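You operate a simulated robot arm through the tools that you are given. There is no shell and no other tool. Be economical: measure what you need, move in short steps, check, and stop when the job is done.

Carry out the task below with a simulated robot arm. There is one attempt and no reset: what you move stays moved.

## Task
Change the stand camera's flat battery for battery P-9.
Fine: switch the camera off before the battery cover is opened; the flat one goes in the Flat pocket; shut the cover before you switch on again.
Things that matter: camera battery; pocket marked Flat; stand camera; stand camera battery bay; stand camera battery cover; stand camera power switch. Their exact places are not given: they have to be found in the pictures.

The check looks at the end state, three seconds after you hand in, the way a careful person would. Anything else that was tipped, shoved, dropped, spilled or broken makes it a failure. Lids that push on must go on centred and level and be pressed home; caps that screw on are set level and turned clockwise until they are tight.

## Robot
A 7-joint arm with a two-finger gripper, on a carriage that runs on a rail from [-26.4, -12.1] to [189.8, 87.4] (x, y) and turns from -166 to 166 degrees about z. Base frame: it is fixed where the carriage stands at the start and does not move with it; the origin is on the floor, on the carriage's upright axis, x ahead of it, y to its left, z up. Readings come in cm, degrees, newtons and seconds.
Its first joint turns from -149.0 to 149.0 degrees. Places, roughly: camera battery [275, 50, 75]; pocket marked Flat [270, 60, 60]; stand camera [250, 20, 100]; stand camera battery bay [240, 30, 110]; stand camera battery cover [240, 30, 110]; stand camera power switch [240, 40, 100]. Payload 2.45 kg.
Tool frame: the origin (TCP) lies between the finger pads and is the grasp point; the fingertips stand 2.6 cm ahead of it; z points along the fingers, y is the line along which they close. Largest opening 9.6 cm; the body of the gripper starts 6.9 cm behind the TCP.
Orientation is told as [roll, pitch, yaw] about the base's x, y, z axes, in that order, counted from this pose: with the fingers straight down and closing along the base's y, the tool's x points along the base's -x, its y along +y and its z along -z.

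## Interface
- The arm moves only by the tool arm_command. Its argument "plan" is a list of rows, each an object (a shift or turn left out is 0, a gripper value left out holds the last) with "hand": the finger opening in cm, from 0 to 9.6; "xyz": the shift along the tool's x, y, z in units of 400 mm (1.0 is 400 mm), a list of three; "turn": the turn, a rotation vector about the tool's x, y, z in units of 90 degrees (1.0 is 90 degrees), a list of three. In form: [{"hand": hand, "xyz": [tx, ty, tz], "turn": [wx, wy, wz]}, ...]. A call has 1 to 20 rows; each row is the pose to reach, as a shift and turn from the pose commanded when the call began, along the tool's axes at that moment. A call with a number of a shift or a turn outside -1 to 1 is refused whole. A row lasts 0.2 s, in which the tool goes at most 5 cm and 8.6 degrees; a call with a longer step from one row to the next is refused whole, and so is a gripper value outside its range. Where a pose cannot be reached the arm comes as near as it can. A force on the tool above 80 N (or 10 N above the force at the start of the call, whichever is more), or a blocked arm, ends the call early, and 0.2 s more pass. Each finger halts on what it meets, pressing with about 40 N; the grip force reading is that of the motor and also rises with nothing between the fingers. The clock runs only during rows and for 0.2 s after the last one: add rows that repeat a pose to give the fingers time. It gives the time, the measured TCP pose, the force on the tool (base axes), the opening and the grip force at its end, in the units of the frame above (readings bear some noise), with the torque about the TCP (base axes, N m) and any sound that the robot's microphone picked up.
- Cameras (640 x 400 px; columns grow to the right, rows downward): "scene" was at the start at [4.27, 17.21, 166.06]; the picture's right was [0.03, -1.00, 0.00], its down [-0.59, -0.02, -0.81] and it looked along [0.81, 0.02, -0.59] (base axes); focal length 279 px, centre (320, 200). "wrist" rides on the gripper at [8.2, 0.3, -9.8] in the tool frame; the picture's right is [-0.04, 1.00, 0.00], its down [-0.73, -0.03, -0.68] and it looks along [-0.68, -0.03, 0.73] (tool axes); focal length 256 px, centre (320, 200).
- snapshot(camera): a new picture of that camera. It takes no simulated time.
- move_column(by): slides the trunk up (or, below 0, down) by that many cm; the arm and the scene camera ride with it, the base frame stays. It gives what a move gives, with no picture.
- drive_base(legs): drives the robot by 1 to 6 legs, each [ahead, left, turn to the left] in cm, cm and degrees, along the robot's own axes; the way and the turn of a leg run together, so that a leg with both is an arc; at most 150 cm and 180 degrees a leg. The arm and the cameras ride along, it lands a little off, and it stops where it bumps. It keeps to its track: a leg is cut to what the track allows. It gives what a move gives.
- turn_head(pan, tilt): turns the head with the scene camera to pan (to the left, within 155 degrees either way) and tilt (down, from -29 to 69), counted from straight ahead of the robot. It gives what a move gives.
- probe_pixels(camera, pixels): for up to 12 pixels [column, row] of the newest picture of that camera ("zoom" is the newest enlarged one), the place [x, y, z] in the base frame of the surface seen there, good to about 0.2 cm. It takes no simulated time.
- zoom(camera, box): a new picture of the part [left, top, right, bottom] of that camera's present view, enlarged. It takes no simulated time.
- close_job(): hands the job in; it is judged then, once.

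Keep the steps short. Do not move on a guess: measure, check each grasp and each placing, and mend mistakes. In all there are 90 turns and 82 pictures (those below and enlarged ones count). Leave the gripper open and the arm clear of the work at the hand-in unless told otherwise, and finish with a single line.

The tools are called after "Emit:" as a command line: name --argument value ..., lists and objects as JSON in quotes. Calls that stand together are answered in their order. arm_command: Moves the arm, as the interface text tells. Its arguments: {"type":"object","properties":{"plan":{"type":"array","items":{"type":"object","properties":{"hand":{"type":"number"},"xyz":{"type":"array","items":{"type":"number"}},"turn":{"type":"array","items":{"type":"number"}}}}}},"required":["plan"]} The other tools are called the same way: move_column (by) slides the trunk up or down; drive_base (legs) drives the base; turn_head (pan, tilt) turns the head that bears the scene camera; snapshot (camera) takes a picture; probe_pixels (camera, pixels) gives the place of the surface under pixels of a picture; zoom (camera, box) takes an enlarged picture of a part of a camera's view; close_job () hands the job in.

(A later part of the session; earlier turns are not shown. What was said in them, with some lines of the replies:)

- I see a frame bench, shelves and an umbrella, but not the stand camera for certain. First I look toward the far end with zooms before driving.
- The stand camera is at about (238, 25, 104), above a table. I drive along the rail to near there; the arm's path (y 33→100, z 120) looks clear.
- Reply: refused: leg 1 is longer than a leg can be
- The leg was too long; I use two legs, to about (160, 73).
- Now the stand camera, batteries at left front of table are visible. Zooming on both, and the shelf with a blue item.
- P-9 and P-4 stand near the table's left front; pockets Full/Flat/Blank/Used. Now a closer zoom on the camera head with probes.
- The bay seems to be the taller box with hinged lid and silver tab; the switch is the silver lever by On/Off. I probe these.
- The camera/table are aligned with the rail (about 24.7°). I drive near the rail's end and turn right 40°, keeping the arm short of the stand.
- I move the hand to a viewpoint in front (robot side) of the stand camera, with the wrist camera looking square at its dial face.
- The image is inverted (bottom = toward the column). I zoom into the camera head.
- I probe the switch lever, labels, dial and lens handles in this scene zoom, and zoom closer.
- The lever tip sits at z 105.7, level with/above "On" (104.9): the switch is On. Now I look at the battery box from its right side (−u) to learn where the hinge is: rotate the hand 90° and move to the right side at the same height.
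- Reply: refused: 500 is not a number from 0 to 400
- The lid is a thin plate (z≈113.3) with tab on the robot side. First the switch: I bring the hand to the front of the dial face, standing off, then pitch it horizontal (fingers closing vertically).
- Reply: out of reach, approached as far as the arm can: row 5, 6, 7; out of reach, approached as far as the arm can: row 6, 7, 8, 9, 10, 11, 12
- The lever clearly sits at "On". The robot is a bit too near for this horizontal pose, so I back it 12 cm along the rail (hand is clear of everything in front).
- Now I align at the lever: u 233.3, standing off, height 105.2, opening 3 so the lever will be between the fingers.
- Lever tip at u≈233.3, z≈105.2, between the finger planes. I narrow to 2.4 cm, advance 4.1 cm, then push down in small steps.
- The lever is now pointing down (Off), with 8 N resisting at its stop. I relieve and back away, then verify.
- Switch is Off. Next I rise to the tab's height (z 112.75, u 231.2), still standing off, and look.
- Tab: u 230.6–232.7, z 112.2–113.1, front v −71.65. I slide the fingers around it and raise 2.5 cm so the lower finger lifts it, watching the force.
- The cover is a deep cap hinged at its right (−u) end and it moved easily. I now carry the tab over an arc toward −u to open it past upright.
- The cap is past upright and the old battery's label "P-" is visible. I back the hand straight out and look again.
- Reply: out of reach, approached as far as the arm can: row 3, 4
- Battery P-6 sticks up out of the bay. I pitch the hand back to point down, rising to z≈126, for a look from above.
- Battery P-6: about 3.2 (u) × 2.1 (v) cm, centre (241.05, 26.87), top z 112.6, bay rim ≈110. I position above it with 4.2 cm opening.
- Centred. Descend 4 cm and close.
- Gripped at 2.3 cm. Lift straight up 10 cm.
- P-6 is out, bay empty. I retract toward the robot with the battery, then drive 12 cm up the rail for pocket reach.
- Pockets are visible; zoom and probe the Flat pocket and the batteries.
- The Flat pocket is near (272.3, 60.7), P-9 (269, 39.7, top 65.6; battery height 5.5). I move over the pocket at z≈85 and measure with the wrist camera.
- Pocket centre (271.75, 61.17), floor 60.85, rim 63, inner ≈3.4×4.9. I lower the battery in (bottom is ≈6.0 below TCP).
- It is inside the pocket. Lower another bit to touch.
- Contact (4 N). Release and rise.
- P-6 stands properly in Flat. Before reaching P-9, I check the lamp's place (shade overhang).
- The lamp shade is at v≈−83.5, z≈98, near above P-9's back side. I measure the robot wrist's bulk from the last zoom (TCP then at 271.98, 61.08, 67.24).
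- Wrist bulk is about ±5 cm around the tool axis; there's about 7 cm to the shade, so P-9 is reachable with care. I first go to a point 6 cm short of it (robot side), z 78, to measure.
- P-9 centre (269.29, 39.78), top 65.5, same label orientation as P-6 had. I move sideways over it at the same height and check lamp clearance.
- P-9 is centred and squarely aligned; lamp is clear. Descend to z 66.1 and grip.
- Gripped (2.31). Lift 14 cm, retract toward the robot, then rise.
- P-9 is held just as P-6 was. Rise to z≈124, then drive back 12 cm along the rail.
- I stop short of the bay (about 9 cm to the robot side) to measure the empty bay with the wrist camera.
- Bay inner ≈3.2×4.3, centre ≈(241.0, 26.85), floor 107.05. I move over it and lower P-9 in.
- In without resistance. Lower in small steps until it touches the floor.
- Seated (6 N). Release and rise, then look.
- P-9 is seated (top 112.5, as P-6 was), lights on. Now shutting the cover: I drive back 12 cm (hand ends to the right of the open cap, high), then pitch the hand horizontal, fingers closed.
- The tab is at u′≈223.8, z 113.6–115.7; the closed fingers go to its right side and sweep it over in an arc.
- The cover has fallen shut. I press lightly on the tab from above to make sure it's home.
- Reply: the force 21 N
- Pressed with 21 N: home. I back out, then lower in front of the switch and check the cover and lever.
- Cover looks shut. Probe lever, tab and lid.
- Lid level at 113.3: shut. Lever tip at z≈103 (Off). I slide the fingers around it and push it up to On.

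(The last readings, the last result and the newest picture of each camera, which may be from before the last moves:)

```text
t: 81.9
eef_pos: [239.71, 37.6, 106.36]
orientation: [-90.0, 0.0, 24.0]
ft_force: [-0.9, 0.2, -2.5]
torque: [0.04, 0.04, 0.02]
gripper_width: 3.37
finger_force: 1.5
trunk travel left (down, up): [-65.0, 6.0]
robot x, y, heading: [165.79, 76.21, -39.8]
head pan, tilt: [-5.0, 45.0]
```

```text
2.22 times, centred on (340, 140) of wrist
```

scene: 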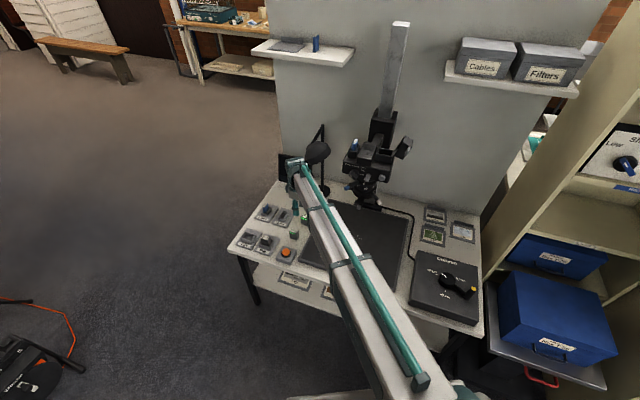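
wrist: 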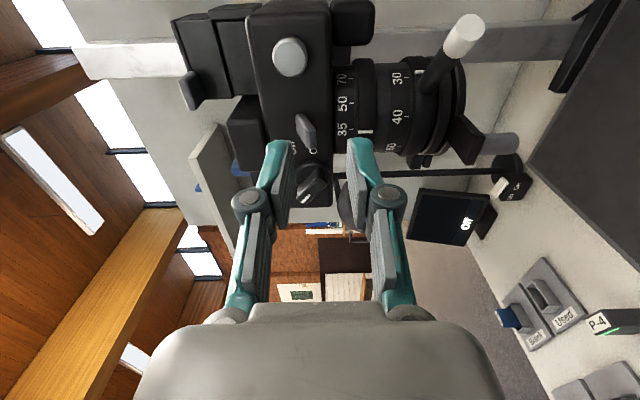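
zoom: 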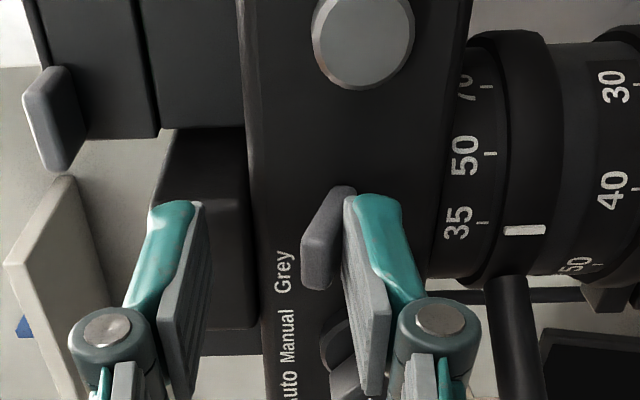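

The lever points up (On). I relieve slightly and retreat, then check lever, dial and monitor.

Emit:
arm_command --plan '[{"hand": 3.2, "xyz": [0, 0.008, 0]}, {"xyz": [0, 0.008, -0.1]}, {"xyz": [0, 0.008, -0.2]}, {"xyz": [0, 0.008, -0.25]}, {"xyz": [0, 0.008, -0.25]}]'

Emit:
snapshot --camera "wrist"

Emit:
zoom --camera "wrist" --box '[240, 60, 440, 220]'

Emit:
snapshot --camera "scene"

```text
t: 83.1
eef_pos: [235.71, 46.61, 105.89]
orientation: [-90.1, 0.0, 24.1]
ft_force: [-0.3, 0.1, -0.4]
torque: [-0.01, 0.0, 0.03]
gripper_width: 3.19
finger_force: 0.1
trunk travel left (down, up): [-65.0, 6.0]
robot x, y, heading: [165.79, 76.46, -39.6]
head pan, tilt: [-5.0, 45.0]
```

```text
17 pictures are left
```

wrist: 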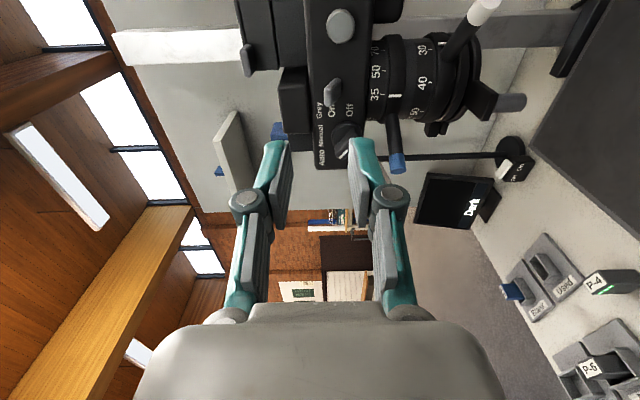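

```text
2.50 times, centred on (340, 140) of wrist
```

zoom: 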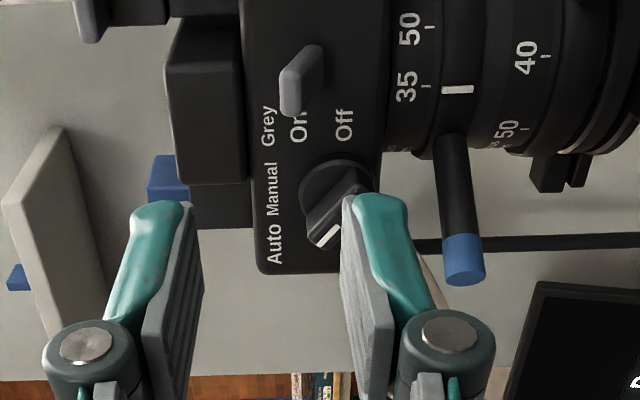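

```text
15 pictures are left
```

scene: 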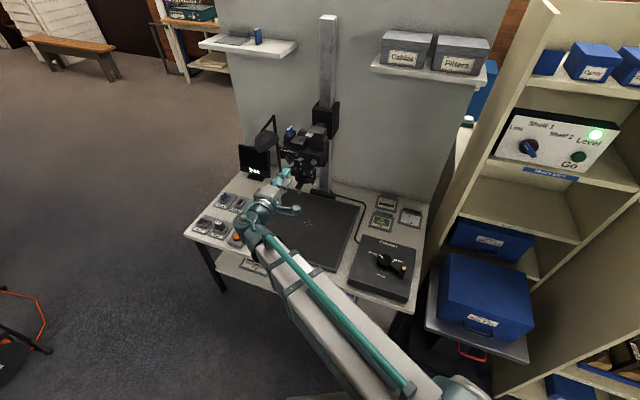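

The monitor went from "Off" to "Dark", so the camera is powered; the cover is shut and P-6 stands in Flat. I open the gripper and pull back a little more.

Emit:
arm_command --plan '[{"hand": 6, "xyz": [0, -0.05, -0.03]}, {"hand": 9.6, "xyz": [0, -0.1, -0.06]}, {"hand": 9.6, "xyz": [0, -0.1, -0.06]}, {"hand": 9.6, "xyz": [0, -0.1, -0.06]}]'

Emit:
zoom --camera "scene" --box '[180, 100, 360, 260]'

```text
t: 84.1
eef_pos: [234.72, 49.0, 109.99]
orientation: [-89.9, 0.0, 24.0]
ft_force: [0.0, -0.1, -1.1]
torque: [0.0, 0.0, -0.03]
gripper_width: 9.59
finger_force: 0.0
trunk travel left (down, up): [-65.0, 6.0]
robot x, y, heading: [165.86, 76.78, -39.7]
head pan, tilt: [-5.0, 45.0]
```

```text
2.50 times, centred on (270, 180) of scene
```

zoom: 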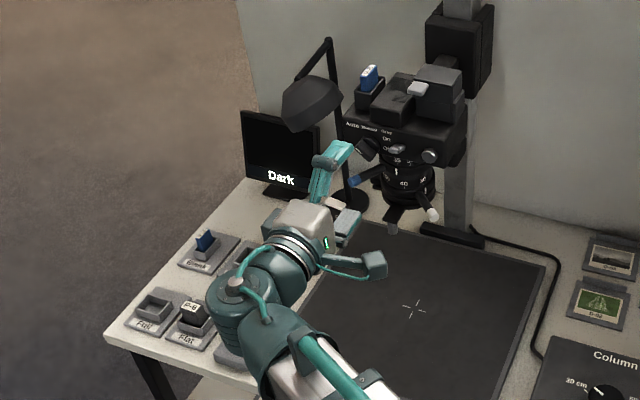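

All is in order: cover shut, switch On, P-6 in Flat, arm clear and open. Handing in.

Emit:
close_job

```text
The job is handed in.
```

The stand camera now runs on battery P-9 with its cover shut and switch On, the flat battery P-6 is in the Flat pocket, and the job is handed in.
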